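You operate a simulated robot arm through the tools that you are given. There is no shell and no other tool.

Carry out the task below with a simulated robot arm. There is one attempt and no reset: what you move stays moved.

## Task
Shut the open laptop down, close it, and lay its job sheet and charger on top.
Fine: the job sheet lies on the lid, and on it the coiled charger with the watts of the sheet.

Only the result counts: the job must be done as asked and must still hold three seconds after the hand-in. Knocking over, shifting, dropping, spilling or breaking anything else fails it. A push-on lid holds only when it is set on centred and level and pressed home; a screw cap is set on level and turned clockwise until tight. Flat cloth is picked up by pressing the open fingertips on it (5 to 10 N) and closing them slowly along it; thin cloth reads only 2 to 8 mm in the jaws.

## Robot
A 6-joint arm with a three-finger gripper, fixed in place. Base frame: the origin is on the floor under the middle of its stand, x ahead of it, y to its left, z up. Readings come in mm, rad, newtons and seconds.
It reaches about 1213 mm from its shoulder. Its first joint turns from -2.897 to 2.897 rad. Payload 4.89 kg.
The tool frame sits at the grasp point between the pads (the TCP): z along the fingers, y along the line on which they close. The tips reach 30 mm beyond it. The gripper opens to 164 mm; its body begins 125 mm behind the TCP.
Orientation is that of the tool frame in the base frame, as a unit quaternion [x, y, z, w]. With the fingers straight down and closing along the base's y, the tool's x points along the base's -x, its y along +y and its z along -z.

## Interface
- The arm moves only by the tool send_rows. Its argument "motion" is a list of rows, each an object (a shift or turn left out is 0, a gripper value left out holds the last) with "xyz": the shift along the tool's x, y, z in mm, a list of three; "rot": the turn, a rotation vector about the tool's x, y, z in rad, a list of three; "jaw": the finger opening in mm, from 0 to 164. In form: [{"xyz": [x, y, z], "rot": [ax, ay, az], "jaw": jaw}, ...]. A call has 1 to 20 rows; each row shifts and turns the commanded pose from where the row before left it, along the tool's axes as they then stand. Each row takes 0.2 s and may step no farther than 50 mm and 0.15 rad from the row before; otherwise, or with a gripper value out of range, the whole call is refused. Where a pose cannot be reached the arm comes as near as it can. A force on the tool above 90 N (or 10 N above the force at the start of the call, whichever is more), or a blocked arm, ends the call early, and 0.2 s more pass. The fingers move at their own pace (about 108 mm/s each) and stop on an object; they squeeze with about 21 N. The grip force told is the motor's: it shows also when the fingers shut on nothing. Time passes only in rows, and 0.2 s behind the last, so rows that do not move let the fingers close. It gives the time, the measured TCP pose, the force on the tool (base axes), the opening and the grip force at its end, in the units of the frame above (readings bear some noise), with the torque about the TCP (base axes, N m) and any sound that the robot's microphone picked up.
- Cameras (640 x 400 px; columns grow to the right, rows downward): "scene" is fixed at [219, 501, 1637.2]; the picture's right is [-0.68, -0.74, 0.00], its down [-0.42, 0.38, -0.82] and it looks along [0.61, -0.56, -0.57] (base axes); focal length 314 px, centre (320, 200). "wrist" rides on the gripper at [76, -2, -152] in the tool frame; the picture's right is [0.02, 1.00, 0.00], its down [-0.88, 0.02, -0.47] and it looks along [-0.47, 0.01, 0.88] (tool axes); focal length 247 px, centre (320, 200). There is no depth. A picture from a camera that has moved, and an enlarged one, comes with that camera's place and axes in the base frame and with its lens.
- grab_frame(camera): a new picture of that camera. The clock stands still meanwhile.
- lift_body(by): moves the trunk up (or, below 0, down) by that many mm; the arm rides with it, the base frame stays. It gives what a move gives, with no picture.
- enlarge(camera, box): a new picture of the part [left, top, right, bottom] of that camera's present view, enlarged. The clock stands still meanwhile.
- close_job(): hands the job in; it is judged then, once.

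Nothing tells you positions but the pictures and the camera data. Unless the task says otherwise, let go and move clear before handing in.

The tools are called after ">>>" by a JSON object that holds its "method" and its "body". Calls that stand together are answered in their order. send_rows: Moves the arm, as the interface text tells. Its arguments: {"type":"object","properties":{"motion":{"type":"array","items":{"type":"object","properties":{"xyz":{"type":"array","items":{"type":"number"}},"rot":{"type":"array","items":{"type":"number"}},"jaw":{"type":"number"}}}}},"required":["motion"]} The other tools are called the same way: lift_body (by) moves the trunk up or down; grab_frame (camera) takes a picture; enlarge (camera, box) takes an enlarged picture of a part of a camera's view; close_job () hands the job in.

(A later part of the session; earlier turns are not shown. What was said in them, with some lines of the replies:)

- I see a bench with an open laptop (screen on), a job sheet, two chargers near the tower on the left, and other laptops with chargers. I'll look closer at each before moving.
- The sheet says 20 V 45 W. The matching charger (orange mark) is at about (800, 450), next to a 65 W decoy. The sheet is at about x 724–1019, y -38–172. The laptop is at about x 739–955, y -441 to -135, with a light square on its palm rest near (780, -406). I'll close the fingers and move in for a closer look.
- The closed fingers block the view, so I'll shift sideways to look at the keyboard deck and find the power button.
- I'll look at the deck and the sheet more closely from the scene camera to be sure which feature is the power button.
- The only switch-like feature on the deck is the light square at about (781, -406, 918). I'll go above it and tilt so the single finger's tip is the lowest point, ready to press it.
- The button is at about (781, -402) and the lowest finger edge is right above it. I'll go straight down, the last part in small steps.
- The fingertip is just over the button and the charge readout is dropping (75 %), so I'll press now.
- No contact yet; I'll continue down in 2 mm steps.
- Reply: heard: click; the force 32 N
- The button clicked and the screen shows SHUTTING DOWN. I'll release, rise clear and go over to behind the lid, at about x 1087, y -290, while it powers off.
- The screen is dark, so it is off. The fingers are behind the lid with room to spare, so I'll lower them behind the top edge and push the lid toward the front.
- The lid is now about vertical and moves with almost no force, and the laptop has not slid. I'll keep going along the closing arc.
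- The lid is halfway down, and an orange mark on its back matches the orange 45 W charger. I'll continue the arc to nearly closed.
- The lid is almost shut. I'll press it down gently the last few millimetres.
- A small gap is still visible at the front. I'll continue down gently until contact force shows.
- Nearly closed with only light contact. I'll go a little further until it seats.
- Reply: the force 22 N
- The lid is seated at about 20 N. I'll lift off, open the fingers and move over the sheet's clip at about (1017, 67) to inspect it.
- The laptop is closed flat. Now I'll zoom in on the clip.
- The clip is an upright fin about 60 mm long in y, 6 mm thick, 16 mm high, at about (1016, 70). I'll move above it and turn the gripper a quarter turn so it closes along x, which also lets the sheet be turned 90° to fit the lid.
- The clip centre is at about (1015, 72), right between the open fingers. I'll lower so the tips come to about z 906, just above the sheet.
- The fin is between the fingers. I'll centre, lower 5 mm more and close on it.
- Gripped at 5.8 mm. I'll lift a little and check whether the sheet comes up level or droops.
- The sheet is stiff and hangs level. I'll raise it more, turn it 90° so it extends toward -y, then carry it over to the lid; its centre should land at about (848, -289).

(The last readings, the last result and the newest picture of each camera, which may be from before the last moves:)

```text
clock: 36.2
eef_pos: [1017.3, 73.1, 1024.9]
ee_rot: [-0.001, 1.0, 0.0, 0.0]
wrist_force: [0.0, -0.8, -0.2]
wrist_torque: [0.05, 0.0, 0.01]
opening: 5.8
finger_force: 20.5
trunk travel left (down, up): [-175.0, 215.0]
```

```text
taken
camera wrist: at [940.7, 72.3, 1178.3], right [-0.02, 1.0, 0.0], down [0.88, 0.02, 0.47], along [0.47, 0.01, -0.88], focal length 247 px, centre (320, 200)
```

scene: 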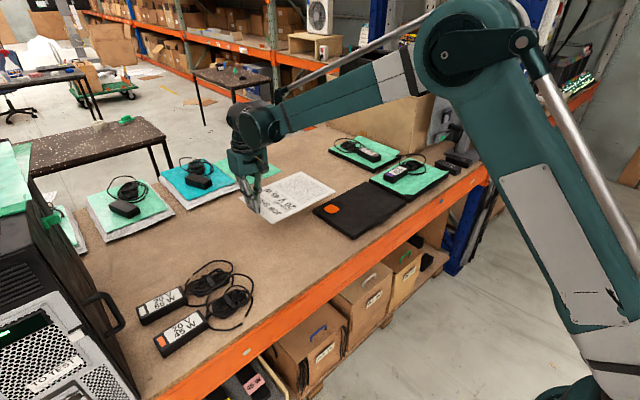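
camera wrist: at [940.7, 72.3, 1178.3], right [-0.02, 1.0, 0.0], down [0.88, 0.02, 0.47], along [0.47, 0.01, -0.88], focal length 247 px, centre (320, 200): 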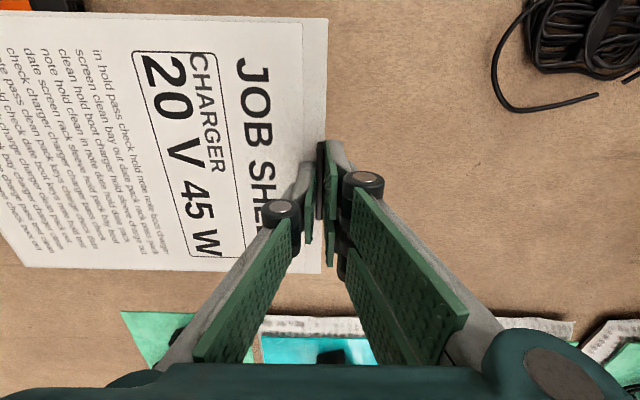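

The sheet is turned and steady. I'll carry it over the lid and lower to just above.

>>> {"method": "send_rows", "body": {"motion": [{"xyz": [10, -13, 0]}, {"xyz": [20, -25, 0]}, {"xyz": [20, -25, 0]}, {"xyz": [20, -25, 0]}, {"xyz": [20, -25, 0]}, {"xyz": [20, -25, 0]}, {"xyz": [20, -25, 0]}, {"xyz": [20, -25, 0]}, {"xyz": [15, -18, 0]}, {"xyz": [8, -10, 0]}, {"xyz": [0, 0, 20]}, {"xyz": [0, 0, 20]}, {"xyz": [0, 0, 0]}]}}

>>> {"method": "enlarge", "body": {"camera": "scene", "box": [270, 140, 430, 260]}}

>>> {"method": "grab_frame", "body": {"camera": "wrist"}}

```text
clock: 39.0
eef_pos: [844.2, -143.3, 984.0]
ee_rot: [-0.001, 1.0, 0.0, 0.0]
wrist_force: [-0.2, 1.4, -0.4]
wrist_torque: [0.04, 0.01, 0.03]
opening: 6.0
finger_force: 20.6
trunk travel left (down, up): [-175.0, 215.0]
```

```text
3.33 times, centred on (350, 200) of scene
camera zoom: at [219.0, 501.0, 1637.2], right [-0.68, -0.74, 0.0], down [-0.42, 0.38, -0.82], along [0.61, -0.56, -0.57], focal length 1046 px, centre (220, 200)
```

zoom: 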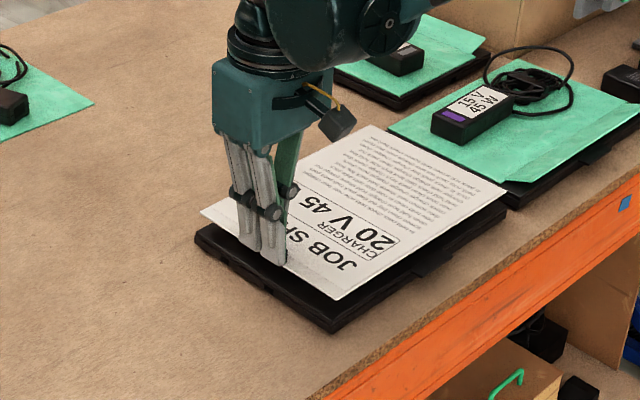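

```text
taken
camera wrist: at [768.8, -143.2, 1138.1], right [-0.02, 1.0, 0.0], down [0.88, 0.02, 0.47], along [0.47, 0.01, -0.88], focal length 247 px, centre (320, 200)
```

wrist: 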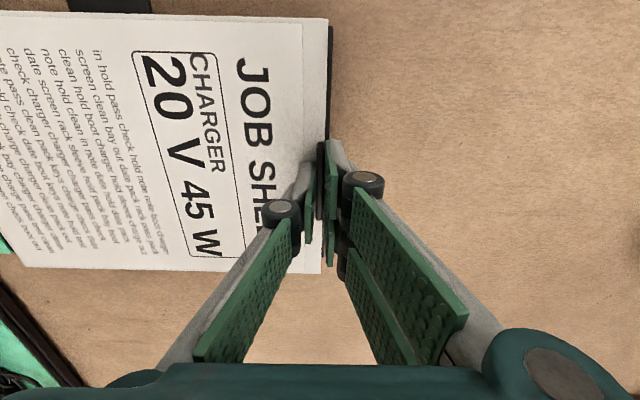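

The sheet is level and about centred over the lid (centre about (845, -286) vs the lid's (848, -289)). I'll correct by 3 mm and lower it.

>>> {"method": "send_rows", "body": {"motion": [{"xyz": [-3, -2, 12]}, {"xyz": [0, 0, 8]}, {"xyz": [0, 0, 4]}, {"xyz": [0, 0, 2]}, {"xyz": [0, 0, 0]}]}}

>>> {"method": "enlarge", "body": {"camera": "scene", "box": [270, 140, 430, 260]}}

```text
clock: 40.2
eef_pos: [846.4, -145.8, 959.1]
ee_rot: [-0.001, 1.0, 0.0, 0.0]
wrist_force: [1.5, -0.9, 10.1]
wrist_torque: [0.01, -0.16, 0.05]
opening: 6.1
finger_force: 21.4
trunk travel left (down, up): [-175.0, 215.0]
```

```text
3.33 times, centred on (350, 200) of scene
camera zoom: at [219.0, 501.0, 1637.2], right [-0.68, -0.74, 0.0], down [-0.42, 0.38, -0.82], along [0.61, -0.56, -0.57], focal length 1046 px, centre (220, 200)
```

zoom: 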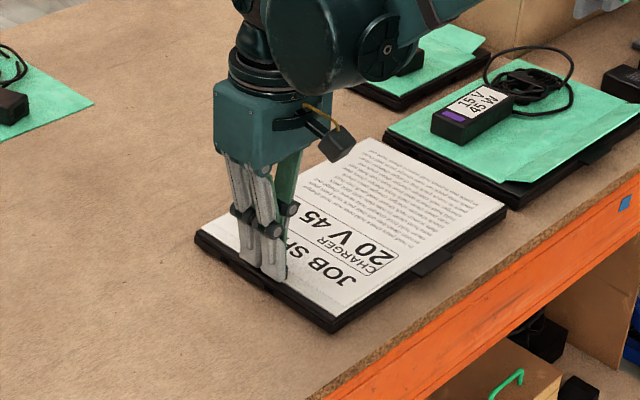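

The sheet is on the lid with about 10 N of contact. I'll ease off 1 mm, open slightly and lift clear.

>>> {"method": "send_rows", "body": {"motion": [{"xyz": [0, 0, -1.2]}, {"xyz": [0, 0, 0], "jaw": 12}, {"xyz": [0, 0, 0], "jaw": 30}, {"xyz": [0, 0, 0], "jaw": 50}, {"xyz": [0, 0, -15]}, {"xyz": [0, 0, -35]}, {"xyz": [0, 0, -45]}, {"xyz": [0, 0, -45]}, {"xyz": [0, 0, 0]}]}}

>>> {"method": "enlarge", "body": {"camera": "scene", "box": [270, 140, 430, 260]}}

>>> {"method": "grab_frame", "body": {"camera": "wrist"}}

```text
clock: 42.2
eef_pos: [850.6, -145.1, 1103.2]
ee_rot: [-0.001, 1.0, 0.0, -0.001]
wrist_force: [-0.4, -0.9, -0.3]
wrist_torque: [-0.02, -0.14, -0.02]
opening: 49.7
finger_force: 0.0
trunk travel left (down, up): [-175.0, 215.0]
```

```text
3.33 times, centred on (350, 200) of scene
camera zoom: at [219.0, 501.0, 1637.2], right [-0.68, -0.74, 0.0], down [-0.42, 0.38, -0.82], along [0.61, -0.56, -0.57], focal length 1046 px, centre (220, 200)
```

zoom: 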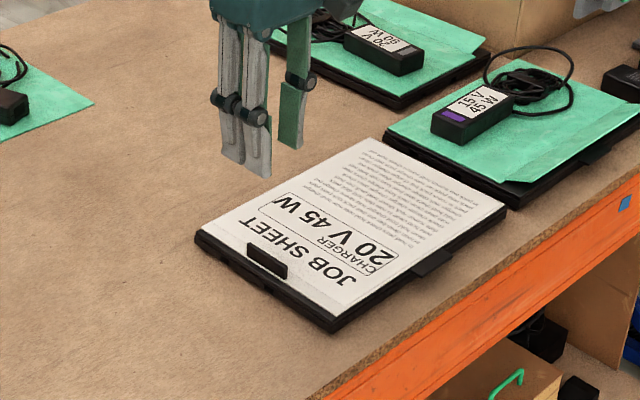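

```text
taken
camera wrist: at [773.7, -145.1, 1257.0], right [-0.02, 1.0, 0.0], down [0.88, 0.02, 0.47], along [0.47, 0.01, -0.88], focal length 247 px, centre (320, 200)
```

wrist: 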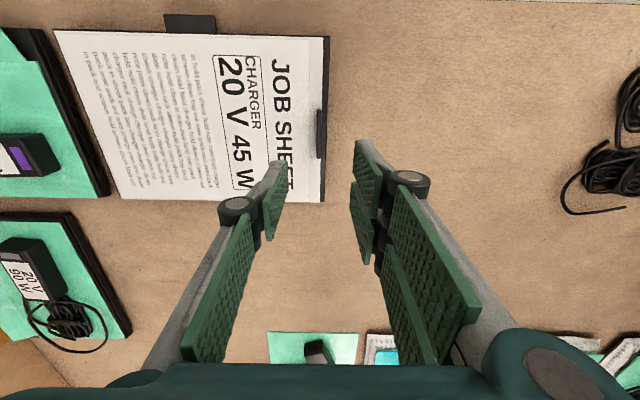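

The sheet lies flat and centred. Now I'll go over to the chargers for a close look from above.

>>> {"method": "send_rows", "body": {"motion": [{"xyz": [10, 44, 0], "jaw": 120}, {"xyz": [10, 44, 0]}, {"xyz": [10, 44, 0]}, {"xyz": [10, 44, 0]}, {"xyz": [10, 44, 0]}, {"xyz": [10, 44, 0]}, {"xyz": [10, 44, 0]}, {"xyz": [10, 44, 0]}, {"xyz": [10, 44, 0]}, {"xyz": [10, 44, 0]}, {"xyz": [10, 44, 0]}, {"xyz": [0, 0, 0]}]}}

>>> {"method": "grab_frame", "body": {"camera": "wrist"}}

>>> {"method": "enlarge", "body": {"camera": "scene", "box": [120, 240, 280, 360]}}

```text
clock: 44.8
eef_pos: [738.7, 336.8, 1099.7]
ee_rot: [-0.001, 1.0, 0.0, -0.001]
wrist_force: [-0.5, -0.1, -0.1]
wrist_torque: [-0.01, 0.04, 0.01]
opening: 120.1
finger_force: 0.2
trunk travel left (down, up): [-175.0, 215.0]
```

```text
taken
camera wrist: at [662.0, 336.1, 1252.4], right [-0.02, 1.0, 0.0], down [0.88, 0.02, 0.47], along [0.47, 0.01, -0.88], focal length 247 px, centre (320, 200)
```

wrist: 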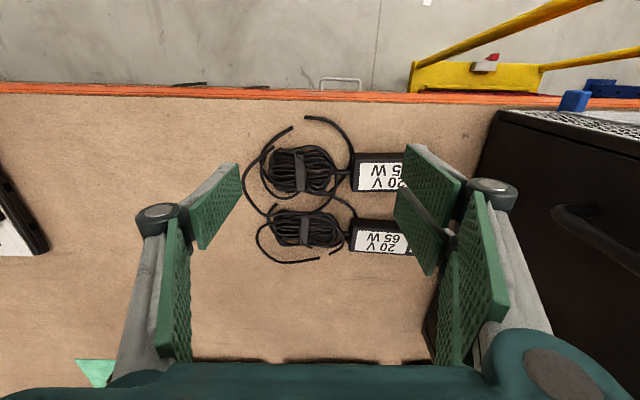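

```text
3.33 times, centred on (200, 300) of scene
camera zoom: at [219.0, 501.0, 1637.2], right [-0.68, -0.74, 0.0], down [-0.42, 0.38, -0.82], along [0.61, -0.56, -0.57], focal length 1046 px, centre (720, -133)
```

zoom: 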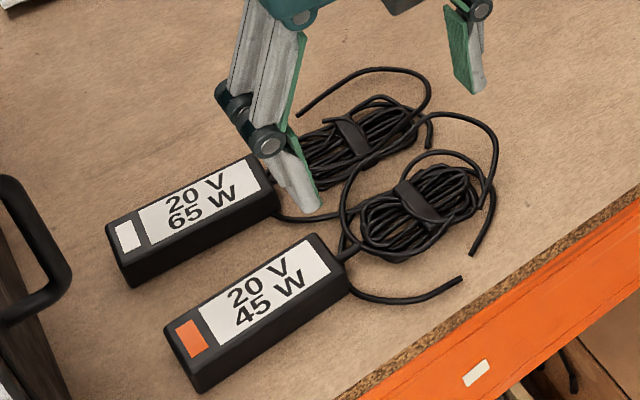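

I'll enlarge the chargers and cables to see how they overlap.

>>> {"method": "enlarge", "body": {"camera": "wrist", "box": [230, 105, 420, 275]}}

>>> {"method": "enlarge", "body": {"camera": "scene", "box": [190, 255, 270, 335]}}

```text
2.35 times, centred on (325, 190) of wrist
camera zoom: at [662.0, 336.1, 1252.4], right [-0.02, 1.0, 0.0], down [0.88, 0.02, 0.47], along [0.47, 0.01, -0.88], focal length 581 px, centre (308, 224)
```

zoom: 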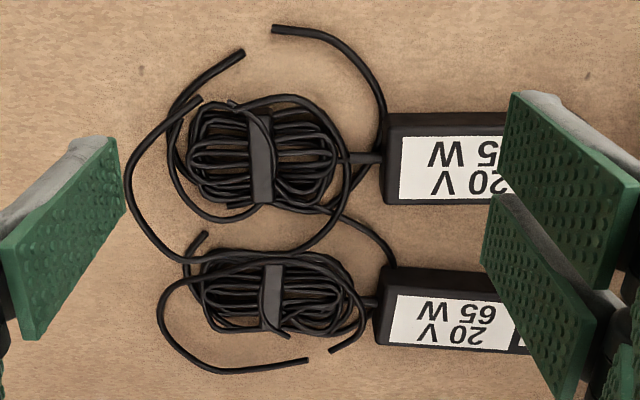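

```text
5.00 times, centred on (230, 295) of scene
camera zoom: at [219.0, 501.0, 1637.2], right [-0.68, -0.74, 0.0], down [-0.42, 0.38, -0.82], along [0.61, -0.56, -0.57], focal length 1569 px, centre (770, -275)
```

zoom: 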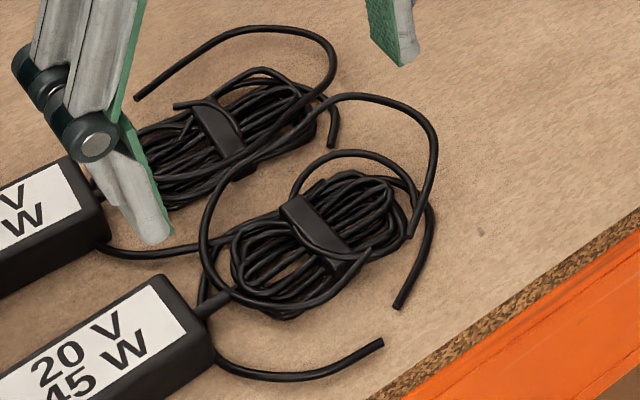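

The 45 W brick is at about x 771–819, y 386–497, 33 mm high. One of its own loops lies over the 65 W coil, and the 65 W strand passes underneath, so a straight vertical lift should be clean. I'll turn the gripper so it closes across the brick, with the single finger in the gap, keeping away from the tower handle.

>>> {"method": "send_rows", "body": {"motion": [{"rot": [0, 0, -0.1428], "jaw": 90}, {"rot": [0, 0, -0.1428]}, {"rot": [0, 0, -0.1428]}, {"rot": [0, 0, -0.1428]}, {"rot": [0, 0, -0.1428]}, {"rot": [0, 0, -0.1428]}, {"rot": [0, 0, -0.1428]}, {"rot": [0, 0, -0.1428]}, {"rot": [0, 0, -0.1428]}, {"rot": [0, 0, -0.1428]}, {"rot": [0, 0, -0.1428]}, {"xyz": [-29, -19, 0]}, {"xyz": [-29, -19, 0]}, {"xyz": [-30, -18, 0]}, {"xyz": [0, 0, 0]}]}}

>>> {"method": "grab_frame", "body": {"camera": "wrist"}}

>>> {"method": "grab_frame", "body": {"camera": "scene"}}

```text
clock: 48.0
eef_pos: [794.1, 426.7, 1098.5]
ee_rot: [0.708, -0.706, 0.0, 0.0]
wrist_force: [0.8, 0.3, -0.2]
wrist_torque: [-0.11, 0.06, -0.03]
opening: 89.8
finger_force: 0.1
trunk travel left (down, up): [-175.0, 215.0]
```

```text
taken
camera wrist: at [795.6, 351.7, 1252.6], right [-1.0, -0.02, 0.0], down [-0.02, 0.88, 0.47], along [-0.01, 0.47, -0.88], focal length 247 px, centre (320, 200)
```

wrist: 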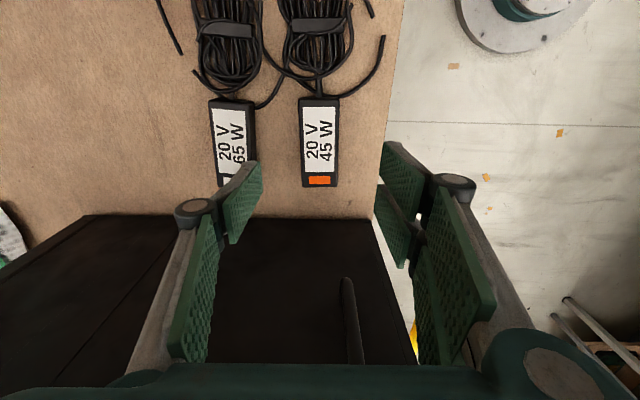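

```text
taken
```

scene: 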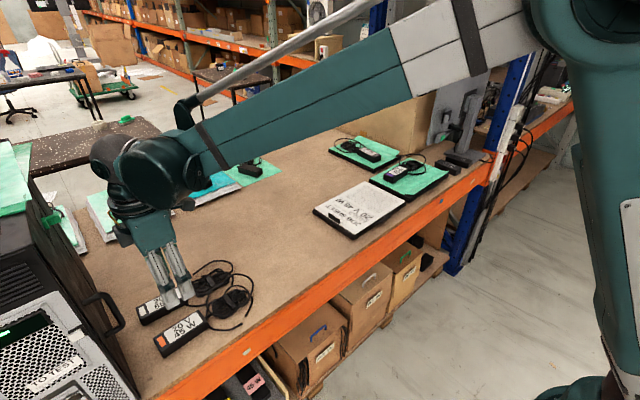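

The brick is centred between the fingers, and the tower handle (y about 530) stays clear. I'll narrow to 80 mm and descend in stages.

>>> {"method": "send_rows", "body": {"motion": [{"xyz": [0, 0, 45], "jaw": 80}, {"xyz": [0, 0, 45]}, {"xyz": [0, 0, 40]}, {"xyz": [0, 0, 0]}]}}

>>> {"method": "grab_frame", "body": {"camera": "wrist"}}

>>> {"method": "enlarge", "body": {"camera": "scene", "box": [100, 220, 260, 360]}}

```text
clock: 49.0
eef_pos: [793.0, 425.0, 970.2]
ee_rot: [0.708, -0.706, 0.001, -0.001]
wrist_force: [0.3, -0.1, -0.3]
wrist_torque: [-0.07, 0.09, 0.01]
opening: 79.9
finger_force: 0.0
trunk travel left (down, up): [-175.0, 215.0]
```

```text
taken
camera wrist: at [795.1, 349.5, 1122.9], right [-1.0, -0.02, 0.0], down [-0.02, 0.88, 0.47], along [-0.01, 0.47, -0.88], focal length 247 px, centre (320, 200)
```

wrist: 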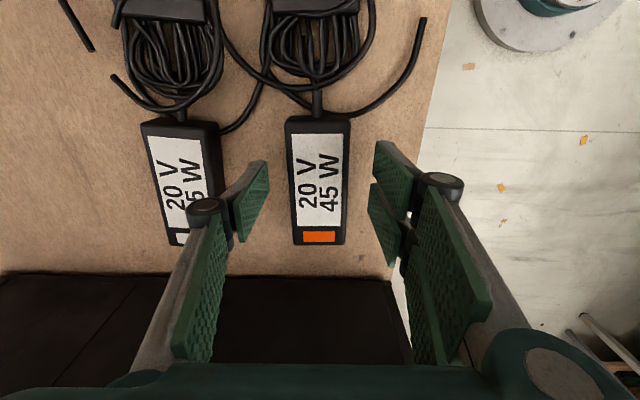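

```text
2.86 times, centred on (180, 290) of scene
camera zoom: at [219.0, 501.0, 1637.2], right [-0.68, -0.74, 0.0], down [-0.42, 0.38, -0.82], along [0.61, -0.56, -0.57], focal length 896 px, centre (720, -57)
```

zoom: 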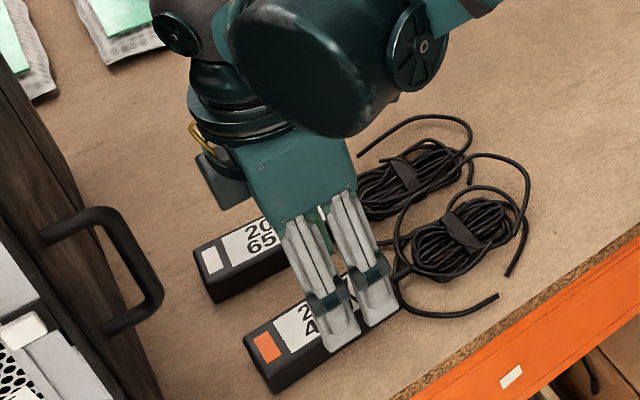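

Still centred and clear of the 65 W strand. I'll descend to gripping height.

>>> {"method": "send_rows", "body": {"motion": [{"xyz": [0, 0, 18]}, {"xyz": [0, 0, 10]}, {"xyz": [0, 0, 5]}, {"xyz": [0, 0, 0]}]}}

>>> {"method": "grab_frame", "body": {"camera": "wrist"}}

>>> {"method": "enlarge", "body": {"camera": "scene", "box": [100, 220, 260, 360]}}

```text
clock: 50.0
eef_pos: [793.4, 426.2, 937.3]
ee_rot: [0.708, -0.706, 0.0, 0.001]
wrist_force: [0.4, -0.9, 0.5]
wrist_torque: [0.0, -0.02, 0.01]
opening: 80.0
finger_force: 0.2
trunk travel left (down, up): [-175.0, 215.0]
```

```text
taken
camera wrist: at [795.4, 350.4, 1090.9], right [-1.0, -0.02, 0.0], down [-0.02, 0.88, 0.47], along [-0.01, 0.47, -0.88], focal length 247 px, centre (320, 200)
```

wrist: 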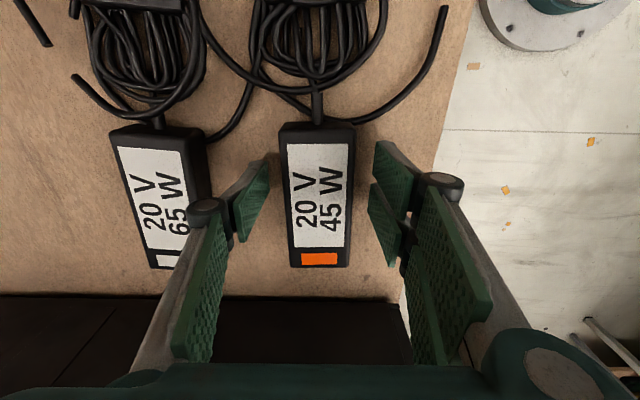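

```text
2.86 times, centred on (180, 290) of scene
camera zoom: at [219.0, 501.0, 1637.2], right [-0.68, -0.74, 0.0], down [-0.42, 0.38, -0.82], along [0.61, -0.56, -0.57], focal length 896 px, centre (720, -57)
```

zoom: 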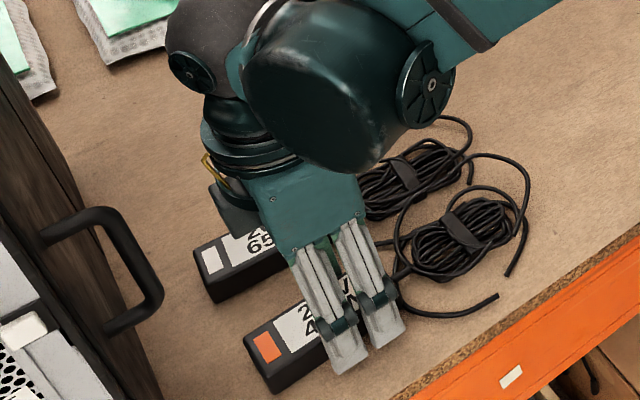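

The fingers straddle the brick. I'll close on it.

>>> {"method": "send_rows", "body": {"motion": [{"xyz": [0, 0, 0], "jaw": 60}, {"xyz": [0, 0, 0], "jaw": 50}, {"xyz": [0, 0, 0], "jaw": 40}, {"xyz": [0, 0, 0], "jaw": 20}, {"xyz": [0, 0, 0], "jaw": 20}]}}

>>> {"method": "grab_frame", "body": {"camera": "wrist"}}

```text
clock: 51.2
eef_pos: [793.1, 425.5, 937.3]
ee_rot: [0.708, -0.706, 0.001, 0.0]
wrist_force: [-0.7, -0.3, -0.4]
wrist_torque: [0.01, 0.0, -0.04]
opening: 51.9
finger_force: 21.1
trunk travel left (down, up): [-175.0, 215.0]
```

```text
taken
camera wrist: at [795.2, 350.3, 1091.0], right [-1.0, -0.02, 0.0], down [-0.02, 0.88, 0.47], along [-0.01, 0.47, -0.88], focal length 247 px, centre (320, 200)
```

wrist: 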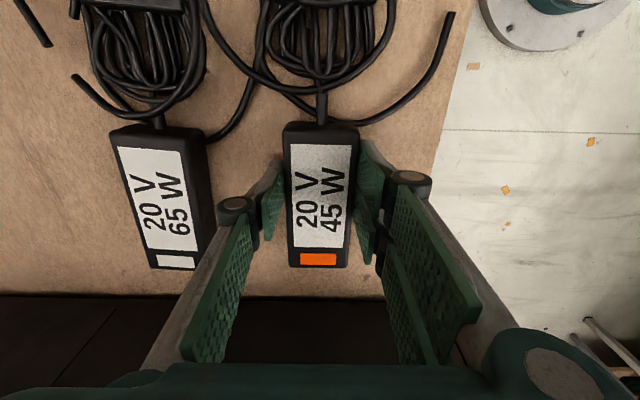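

Gripped at 51.9 mm. I'll lift very slowly and check that the 65 W charger stays put.

>>> {"method": "send_rows", "body": {"motion": [{"xyz": [0, 0, -4]}, {"xyz": [0, 0, -6]}, {"xyz": [0, 0, 0]}]}}

>>> {"method": "grab_frame", "body": {"camera": "wrist"}}

>>> {"method": "enlarge", "body": {"camera": "scene", "box": [100, 220, 260, 360]}}

```text
clock: 52.0
eef_pos: [793.7, 426.2, 946.8]
ee_rot: [0.708, -0.706, -0.001, 0.0]
wrist_force: [0.5, 0.8, -3.8]
wrist_torque: [0.14, 0.02, -0.02]
opening: 51.8
finger_force: 21.1
trunk travel left (down, up): [-175.0, 215.0]
```

```text
taken
camera wrist: at [795.0, 350.4, 1100.5], right [-1.0, -0.02, 0.0], down [-0.02, 0.88, 0.47], along [-0.01, 0.47, -0.88], focal length 247 px, centre (320, 200)
```

wrist: 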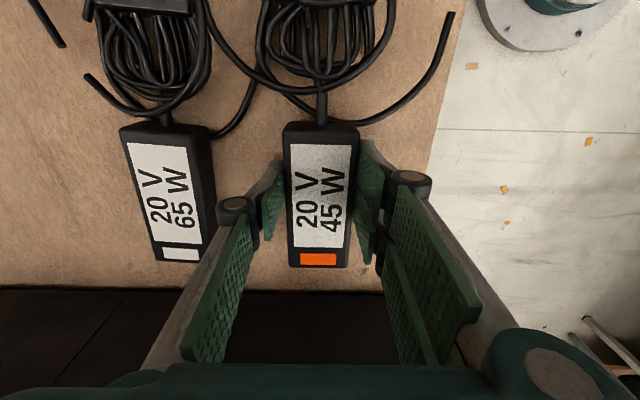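

```text
2.86 times, centred on (180, 290) of scene
camera zoom: at [219.0, 501.0, 1637.2], right [-0.68, -0.74, 0.0], down [-0.42, 0.38, -0.82], along [0.61, -0.56, -0.57], focal length 896 px, centre (720, -57)
```

zoom: 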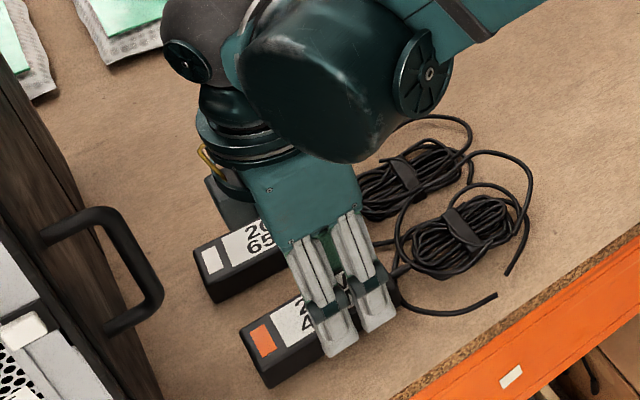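

The whole charger (brick and coil) rises as one, and the 65 W charger hasn't moved. I'll continue straight up.

>>> {"method": "send_rows", "body": {"motion": [{"xyz": [0, 0, -8]}, {"xyz": [0, 0, -15]}, {"xyz": [0, 0, -20]}, {"xyz": [0, 0, -20]}, {"xyz": [0, 0, 0]}]}}

>>> {"method": "grab_frame", "body": {"camera": "wrist"}}

>>> {"method": "enlarge", "body": {"camera": "scene", "box": [100, 220, 260, 360]}}

```text
clock: 53.2
eef_pos: [794.8, 427.2, 1011.0]
ee_rot: [0.708, -0.707, 0.0, 0.0]
wrist_force: [0.5, 0.3, -3.9]
wrist_torque: [0.13, -0.02, -0.01]
opening: 51.8
finger_force: 21.3
trunk travel left (down, up): [-175.0, 215.0]
```

```text
taken
camera wrist: at [796.4, 351.9, 1165.0], right [-1.0, -0.02, 0.0], down [-0.02, 0.88, 0.47], along [-0.01, 0.47, -0.88], focal length 247 px, centre (320, 200)
```

wrist: 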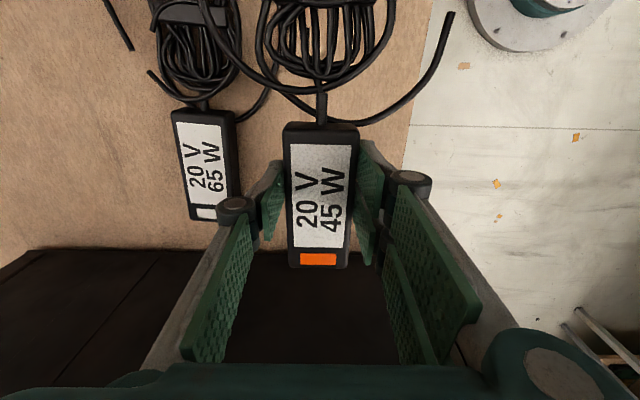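

```text
2.86 times, centred on (180, 290) of scene
camera zoom: at [219.0, 501.0, 1637.2], right [-0.68, -0.74, 0.0], down [-0.42, 0.38, -0.82], along [0.61, -0.56, -0.57], focal length 896 px, centre (720, -57)
```

zoom: 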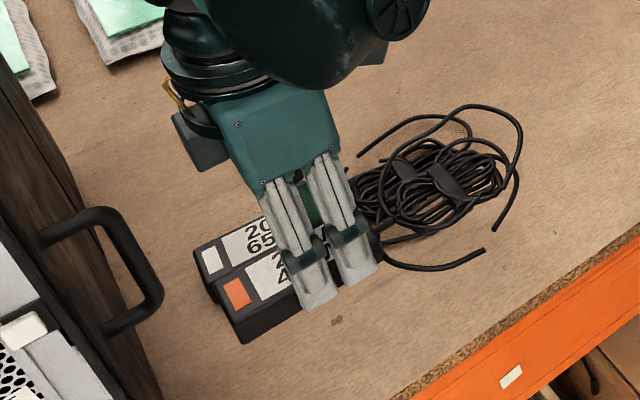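

The charger is clear and the 65 W one is undisturbed. I'll raise a bit and carry it over to the lid, at about (848, -235).

>>> {"method": "send_rows", "body": {"motion": [{"xyz": [10, 0, -15]}, {"xyz": [30, -2, -10]}, {"xyz": [40, -3, 0]}, {"xyz": [40, -3, 0]}, {"xyz": [40, -4, 0]}, {"xyz": [40, -4, 0]}, {"xyz": [40, -4, 0]}, {"xyz": [40, -4, 0]}, {"xyz": [40, -4, 0]}, {"xyz": [30, -4, 0]}, {"xyz": [0, 0, 0]}]}}

>>> {"method": "grab_frame", "body": {"camera": "scene"}}

>>> {"method": "grab_frame", "body": {"camera": "wrist"}}

```text
clock: 55.6
eef_pos: [823.3, 75.0, 1036.2]
ee_rot: [0.707, -0.707, 0.001, 0.0]
wrist_force: [-0.4, 0.3, -3.5]
wrist_torque: [0.14, -0.02, 0.02]
opening: 51.8
finger_force: 21.3
trunk travel left (down, up): [-175.0, 215.0]
```

```text
taken
```

scene: 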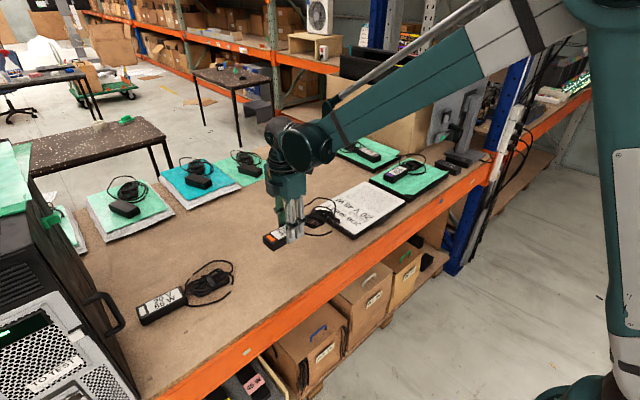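

```text
taken
camera wrist: at [825.4, -0.3, 1190.0], right [-1.0, -0.02, 0.0], down [-0.02, 0.88, 0.47], along [-0.01, 0.47, -0.88], focal length 247 px, centre (320, 200)
```

wrist: 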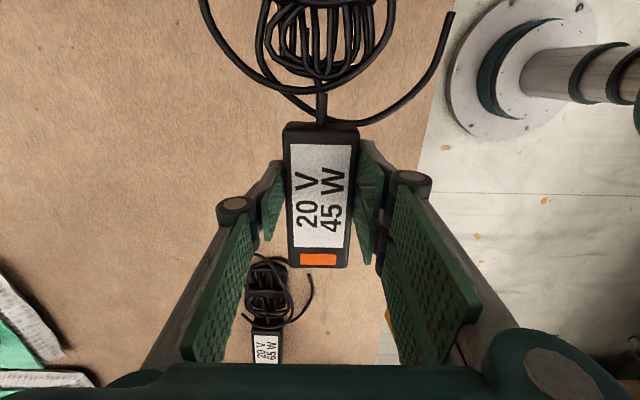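

Everything's steady. I'll continue the rest of the way to above the sheet.

>>> {"method": "send_rows", "body": {"motion": [{"xyz": [38, -3, 0]}, {"xyz": [40, -3, 0]}, {"xyz": [40, -3, 0]}, {"xyz": [40, -3, 0]}, {"xyz": [40, -3, 0]}, {"xyz": [40, -3, 0]}, {"xyz": [35, -3, 0]}, {"xyz": [25, -2, 0]}, {"xyz": [11, -1.5, 0]}, {"xyz": [0, 0, 0]}]}}

>>> {"method": "enlarge", "body": {"camera": "scene", "box": [270, 120, 430, 260]}}

>>> {"method": "grab_frame", "body": {"camera": "wrist"}}

```text
clock: 57.8
eef_pos: [850.3, -234.5, 1037.0]
ee_rot: [-0.707, 0.707, 0.0, 0.0]
wrist_force: [1.1, -0.5, -3.6]
wrist_torque: [0.15, 0.02, 0.03]
opening: 51.5
finger_force: 21.2
trunk travel left (down, up): [-175.0, 215.0]
```

```text
2.86 times, centred on (350, 190) of scene
camera zoom: at [219.0, 501.0, 1637.2], right [-0.68, -0.74, 0.0], down [-0.42, 0.38, -0.82], along [0.61, -0.56, -0.57], focal length 896 px, centre (234, 229)
```

zoom: 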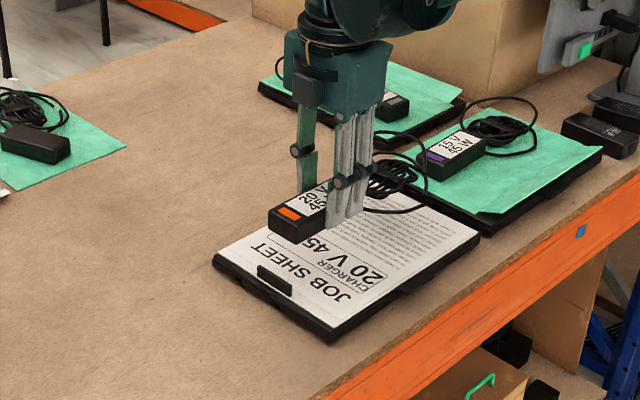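

```text
taken
camera wrist: at [852.1, -310.2, 1189.2], right [-1.0, -0.02, 0.0], down [-0.02, 0.88, 0.47], along [-0.01, 0.47, -0.88], focal length 247 px, centre (320, 200)
```

wrist: 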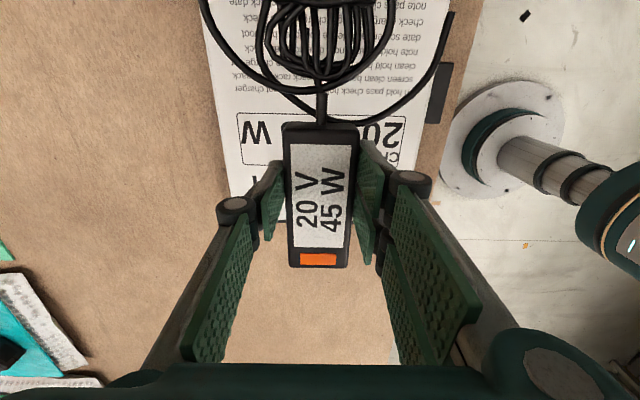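

The charger is above the sheet and clear of the clip. I'll lower it to just above the clip height and check the gap.

>>> {"method": "send_rows", "body": {"motion": [{"xyz": [0, 0, 25]}, {"xyz": [0, 1, 22]}, {"xyz": [0, 0, 0]}]}}

>>> {"method": "enlarge", "body": {"camera": "scene", "box": [290, 160, 410, 250]}}

>>> {"method": "grab_frame", "body": {"camera": "wrist"}}

```text
clock: 58.6
eef_pos: [850.5, -232.2, 987.9]
ee_rot: [0.708, -0.706, 0.0, 0.0]
wrist_force: [0.1, 0.5, -3.0]
wrist_torque: [0.12, 0.05, -0.01]
opening: 51.7
finger_force: 20.6
trunk travel left (down, up): [-175.0, 215.0]
```

```text
4.44 times, centred on (350, 205) of scene
camera zoom: at [219.0, 501.0, 1637.2], right [-0.68, -0.74, 0.0], down [-0.42, 0.38, -0.82], along [0.61, -0.56, -0.57], focal length 1395 px, centre (187, 178)
```

zoom: 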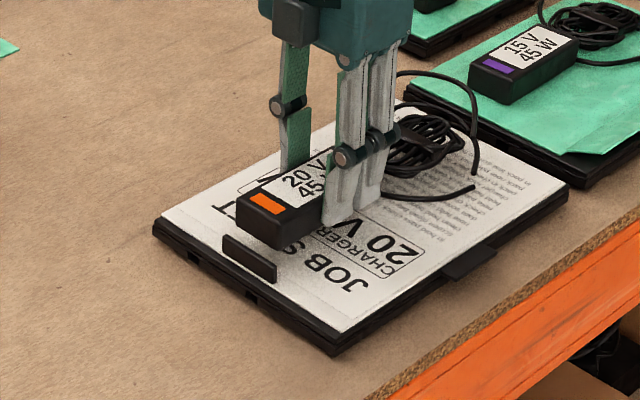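

```text
taken
camera wrist: at [852.9, -308.3, 1142.3], right [-1.0, -0.02, 0.0], down [-0.02, 0.88, 0.47], along [-0.01, 0.47, -0.88], focal length 247 px, centre (320, 200)
```

wrist: 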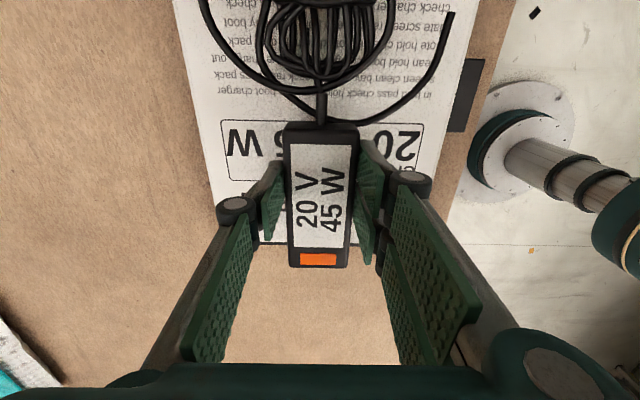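

The gap to the clip is about 10 mm and the loops are inside the sheet. I'll shift 4 mm away from the clip and lower to contact.

>>> {"method": "send_rows", "body": {"motion": [{"xyz": [4, 0, 8]}, {"xyz": [0, 0, 8]}, {"xyz": [0, 0, 4]}, {"xyz": [0, 0, 2]}, {"xyz": [0, 0, 0]}]}}

>>> {"method": "enlarge", "body": {"camera": "scene", "box": [290, 160, 410, 250]}}

```text
clock: 59.8
eef_pos: [848.6, -238.2, 966.7]
ee_rot: [0.708, -0.706, 0.0, 0.001]
wrist_force: [0.8, -2.0, 4.4]
wrist_torque: [-0.62, -0.11, 0.08]
opening: 51.8
finger_force: 21.0
trunk travel left (down, up): [-175.0, 215.0]
```

```text
4.44 times, centred on (350, 205) of scene
camera zoom: at [219.0, 501.0, 1637.2], right [-0.68, -0.74, 0.0], down [-0.42, 0.38, -0.82], along [0.61, -0.56, -0.57], focal length 1395 px, centre (187, 178)
```

zoom: 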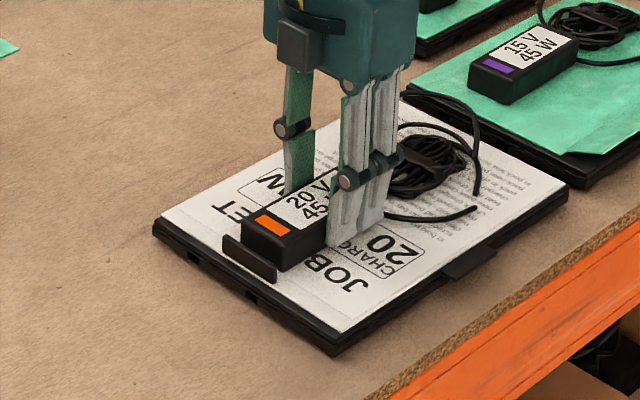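

The coil end has touched first. I'll lower 1.5 mm more to seat the brick before releasing.

>>> {"method": "send_rows", "body": {"motion": [{"xyz": [0, 0, 1]}, {"xyz": [0, 0, 1]}, {"xyz": [0, 0, 0]}]}}

>>> {"method": "enlarge", "body": {"camera": "scene", "box": [300, 180, 380, 240]}}

```text
clock: 60.6
eef_pos: [847.4, -237.1, 963.9]
ee_rot: [0.707, -0.707, 0.0, 0.0]
wrist_force: [4.9, -1.1, 17.2]
wrist_torque: [0.07, -0.27, 0.13]
opening: 51.6
finger_force: 21.2
trunk travel left (down, up): [-175.0, 215.0]
```

```text
6.67 times, centred on (340, 210) of scene
camera zoom: at [219.0, 501.0, 1637.2], right [-0.68, -0.74, 0.0], down [-0.42, 0.38, -0.82], along [0.61, -0.56, -0.57], focal length 2092 px, centre (187, 133)
```

zoom: 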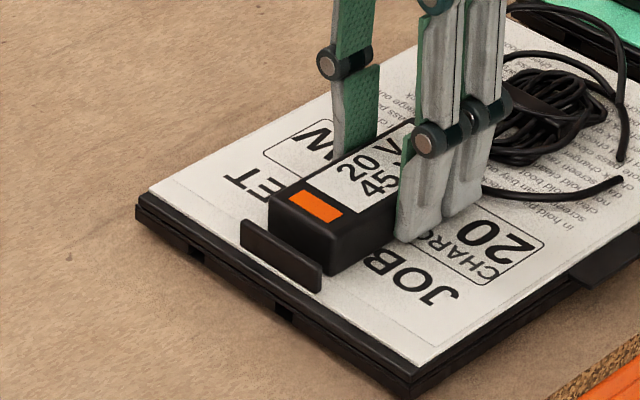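

Seated flat with the load balanced. I'll ease off 1.5 mm, open the fingers and lift straight up.

>>> {"method": "send_rows", "body": {"motion": [{"xyz": [0, 0, -1.2]}, {"xyz": [0, 0, 0], "jaw": 54}, {"xyz": [0, 0, 0], "jaw": 62}, {"xyz": [0, 0, 0], "jaw": 76}, {"xyz": [0, 0, 0], "jaw": 76}]}}

>>> {"method": "grab_frame", "body": {"camera": "wrist"}}

>>> {"method": "enlarge", "body": {"camera": "scene", "box": [290, 160, 410, 250]}}

```text
clock: 61.8
eef_pos: [848.8, -235.5, 964.6]
ee_rot: [0.707, -0.707, 0.0, 0.0]
wrist_force: [0.0, -0.6, -0.1]
wrist_torque: [-0.02, -0.01, -0.01]
opening: 75.8
finger_force: 0.0
trunk travel left (down, up): [-175.0, 215.0]
```

```text
taken
camera wrist: at [850.6, -312.5, 1118.8], right [-1.0, -0.02, 0.0], down [-0.02, 0.88, 0.47], along [-0.01, 0.47, -0.88], focal length 247 px, centre (320, 200)
```

wrist: 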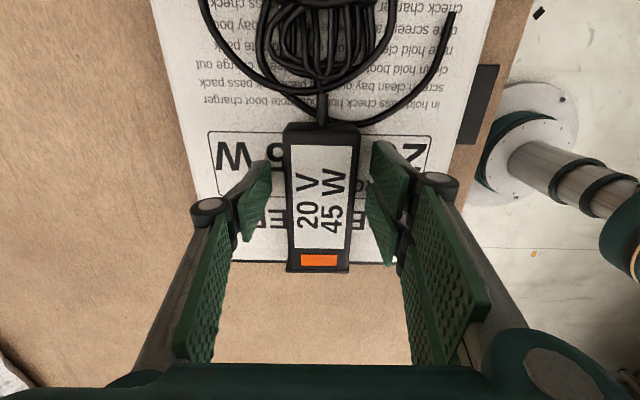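

```text
4.44 times, centred on (350, 205) of scene
camera zoom: at [219.0, 501.0, 1637.2], right [-0.68, -0.74, 0.0], down [-0.42, 0.38, -0.82], along [0.61, -0.56, -0.57], focal length 1395 px, centre (187, 178)
```

zoom: 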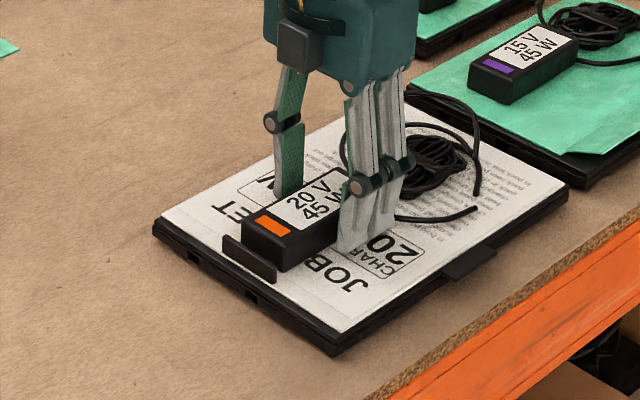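

Released with the fingers clear of the brick. I'll lift straight up and away.

>>> {"method": "send_rows", "body": {"motion": [{"xyz": [0, 0, -8]}, {"xyz": [0, 0, -15]}, {"xyz": [0, 0, -25]}, {"xyz": [0, 0, -40]}, {"xyz": [0, 0, -45]}, {"xyz": [0, 0, -45]}, {"xyz": [0, 0, -45]}, {"xyz": [0, 40, -20]}, {"xyz": [0, 40, -20]}, {"xyz": [0, 40, 0]}, {"xyz": [0, 40, 0]}, {"xyz": [0, 40, 0]}, {"xyz": [0, 40, 0]}, {"xyz": [0, 0, 0]}]}}

>>> {"method": "grab_frame", "body": {"camera": "scene"}}

>>> {"method": "enlarge", "body": {"camera": "scene", "box": [290, 140, 420, 250]}}

>>> {"method": "grab_frame", "body": {"camera": "wrist"}}

```text
clock: 64.8
eef_pos: [607.2, -237.3, 1230.3]
ee_rot: [0.708, -0.707, 0.0, 0.0]
wrist_force: [-0.2, 0.2, 0.0]
wrist_torque: [-0.08, -0.13, 0.0]
opening: 75.9
finger_force: 0.0
trunk travel left (down, up): [-175.0, 215.0]
```

```text
taken
```

scene: 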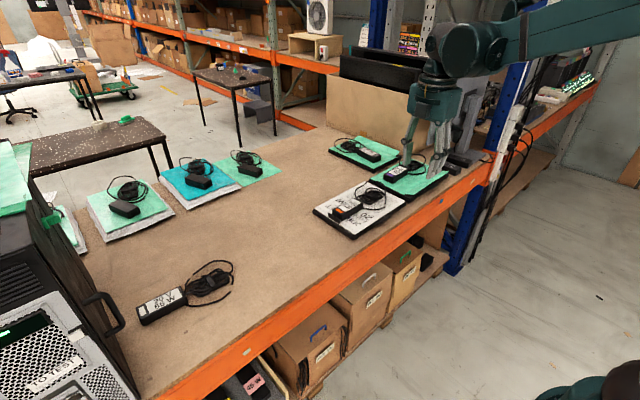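

```text
3.64 times, centred on (355, 195) of scene
camera zoom: at [219.0, 501.0, 1637.2], right [-0.68, -0.74, 0.0], down [-0.42, 0.38, -0.82], along [0.61, -0.56, -0.57], focal length 1141 px, centre (193, 218)
```

zoom: 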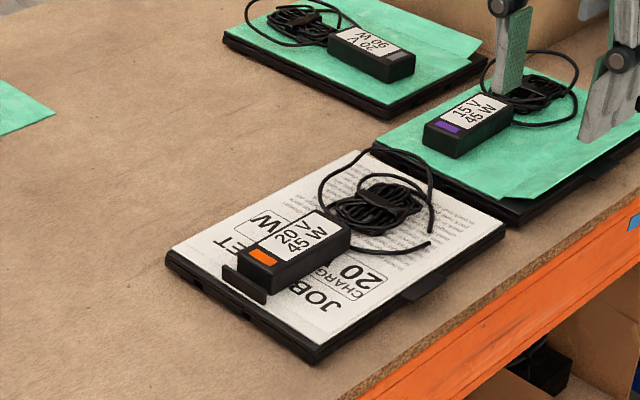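

```text
taken
camera wrist: at [608.7, -312.8, 1384.4], right [-1.0, -0.02, 0.0], down [-0.02, 0.88, 0.47], along [-0.01, 0.47, -0.88], focal length 247 px, centre (320, 200)
```

wrist: 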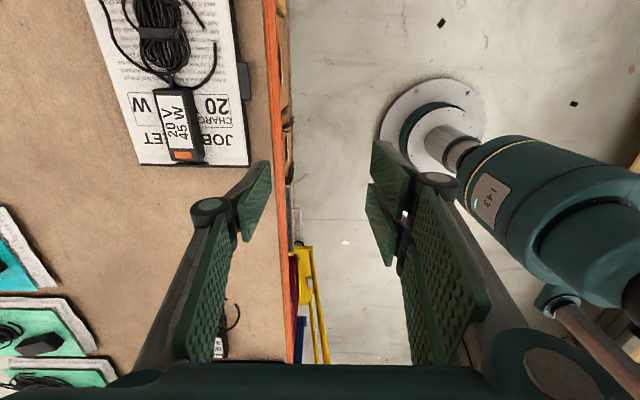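

The charger sits on the sheet on the closed lid, and the arm is clear. One last close check of the stack and the 65 W charger before handing in.

>>> {"method": "enlarge", "body": {"camera": "scene", "box": [305, 170, 395, 245]}}

>>> {"method": "enlarge", "body": {"camera": "scene", "box": [120, 240, 250, 340]}}

```text
5.33 times, centred on (350, 208) of scene
camera zoom: at [219.0, 501.0, 1637.2], right [-0.68, -0.74, 0.0], down [-0.42, 0.38, -0.82], along [0.61, -0.56, -0.57], focal length 1674 px, centre (160, 160)
```

zoom: 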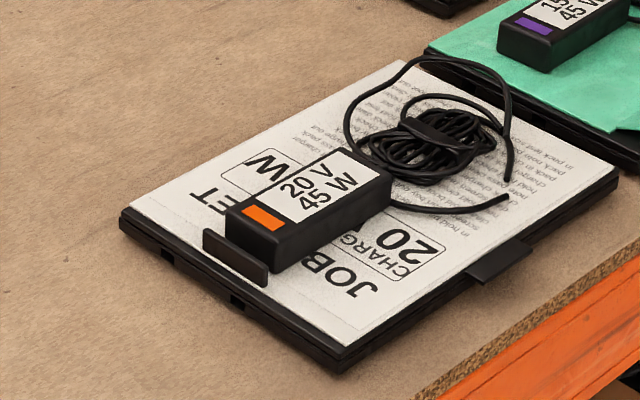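

```text
4.00 times, centred on (185, 290) of scene
camera zoom: at [219.0, 501.0, 1637.2], right [-0.68, -0.74, 0.0], down [-0.42, 0.38, -0.82], along [0.61, -0.56, -0.57], focal length 1255 px, centre (860, -160)
```

zoom: 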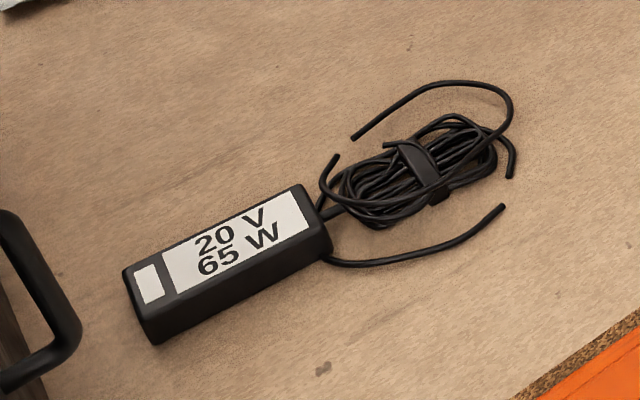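

The laptop went dark after the button press and is closed. The job sheet lies flat on the lid with the 20 V 45 W charger on it, and the 65 W charger and everything else look undisturbed. The arm is clear, so I'm handing in.

>>> {"method": "close_job", "body": {}}

```text
The job is handed in.
```

The laptop is shut down and closed, its job sheet is on the lid, and the coiled 20 V 45 W charger is on the sheet. I've handed the job in; no result has come back yet.

- **Shutdown:** I pressed the power button, heard the click and saw "SHUTTING DOWN". The screen was dark before I started closing the lid.
- **Lid:** I pressed it shut with about 20 N, and it looked fully closed afterwards.
- **Sheet:** It is turned 90° so it fits on the lid, and it lies flat and centred.
- **Charger:** I took the orange-marked one, which matches the watts on the sheet and the orange mark on the lid. Brick and coil both rest on the sheet, a little clear of its clip.

In the last pictures the 65 W charger next to it and everything else looked undisturbed, and the arm was clear of the bench.
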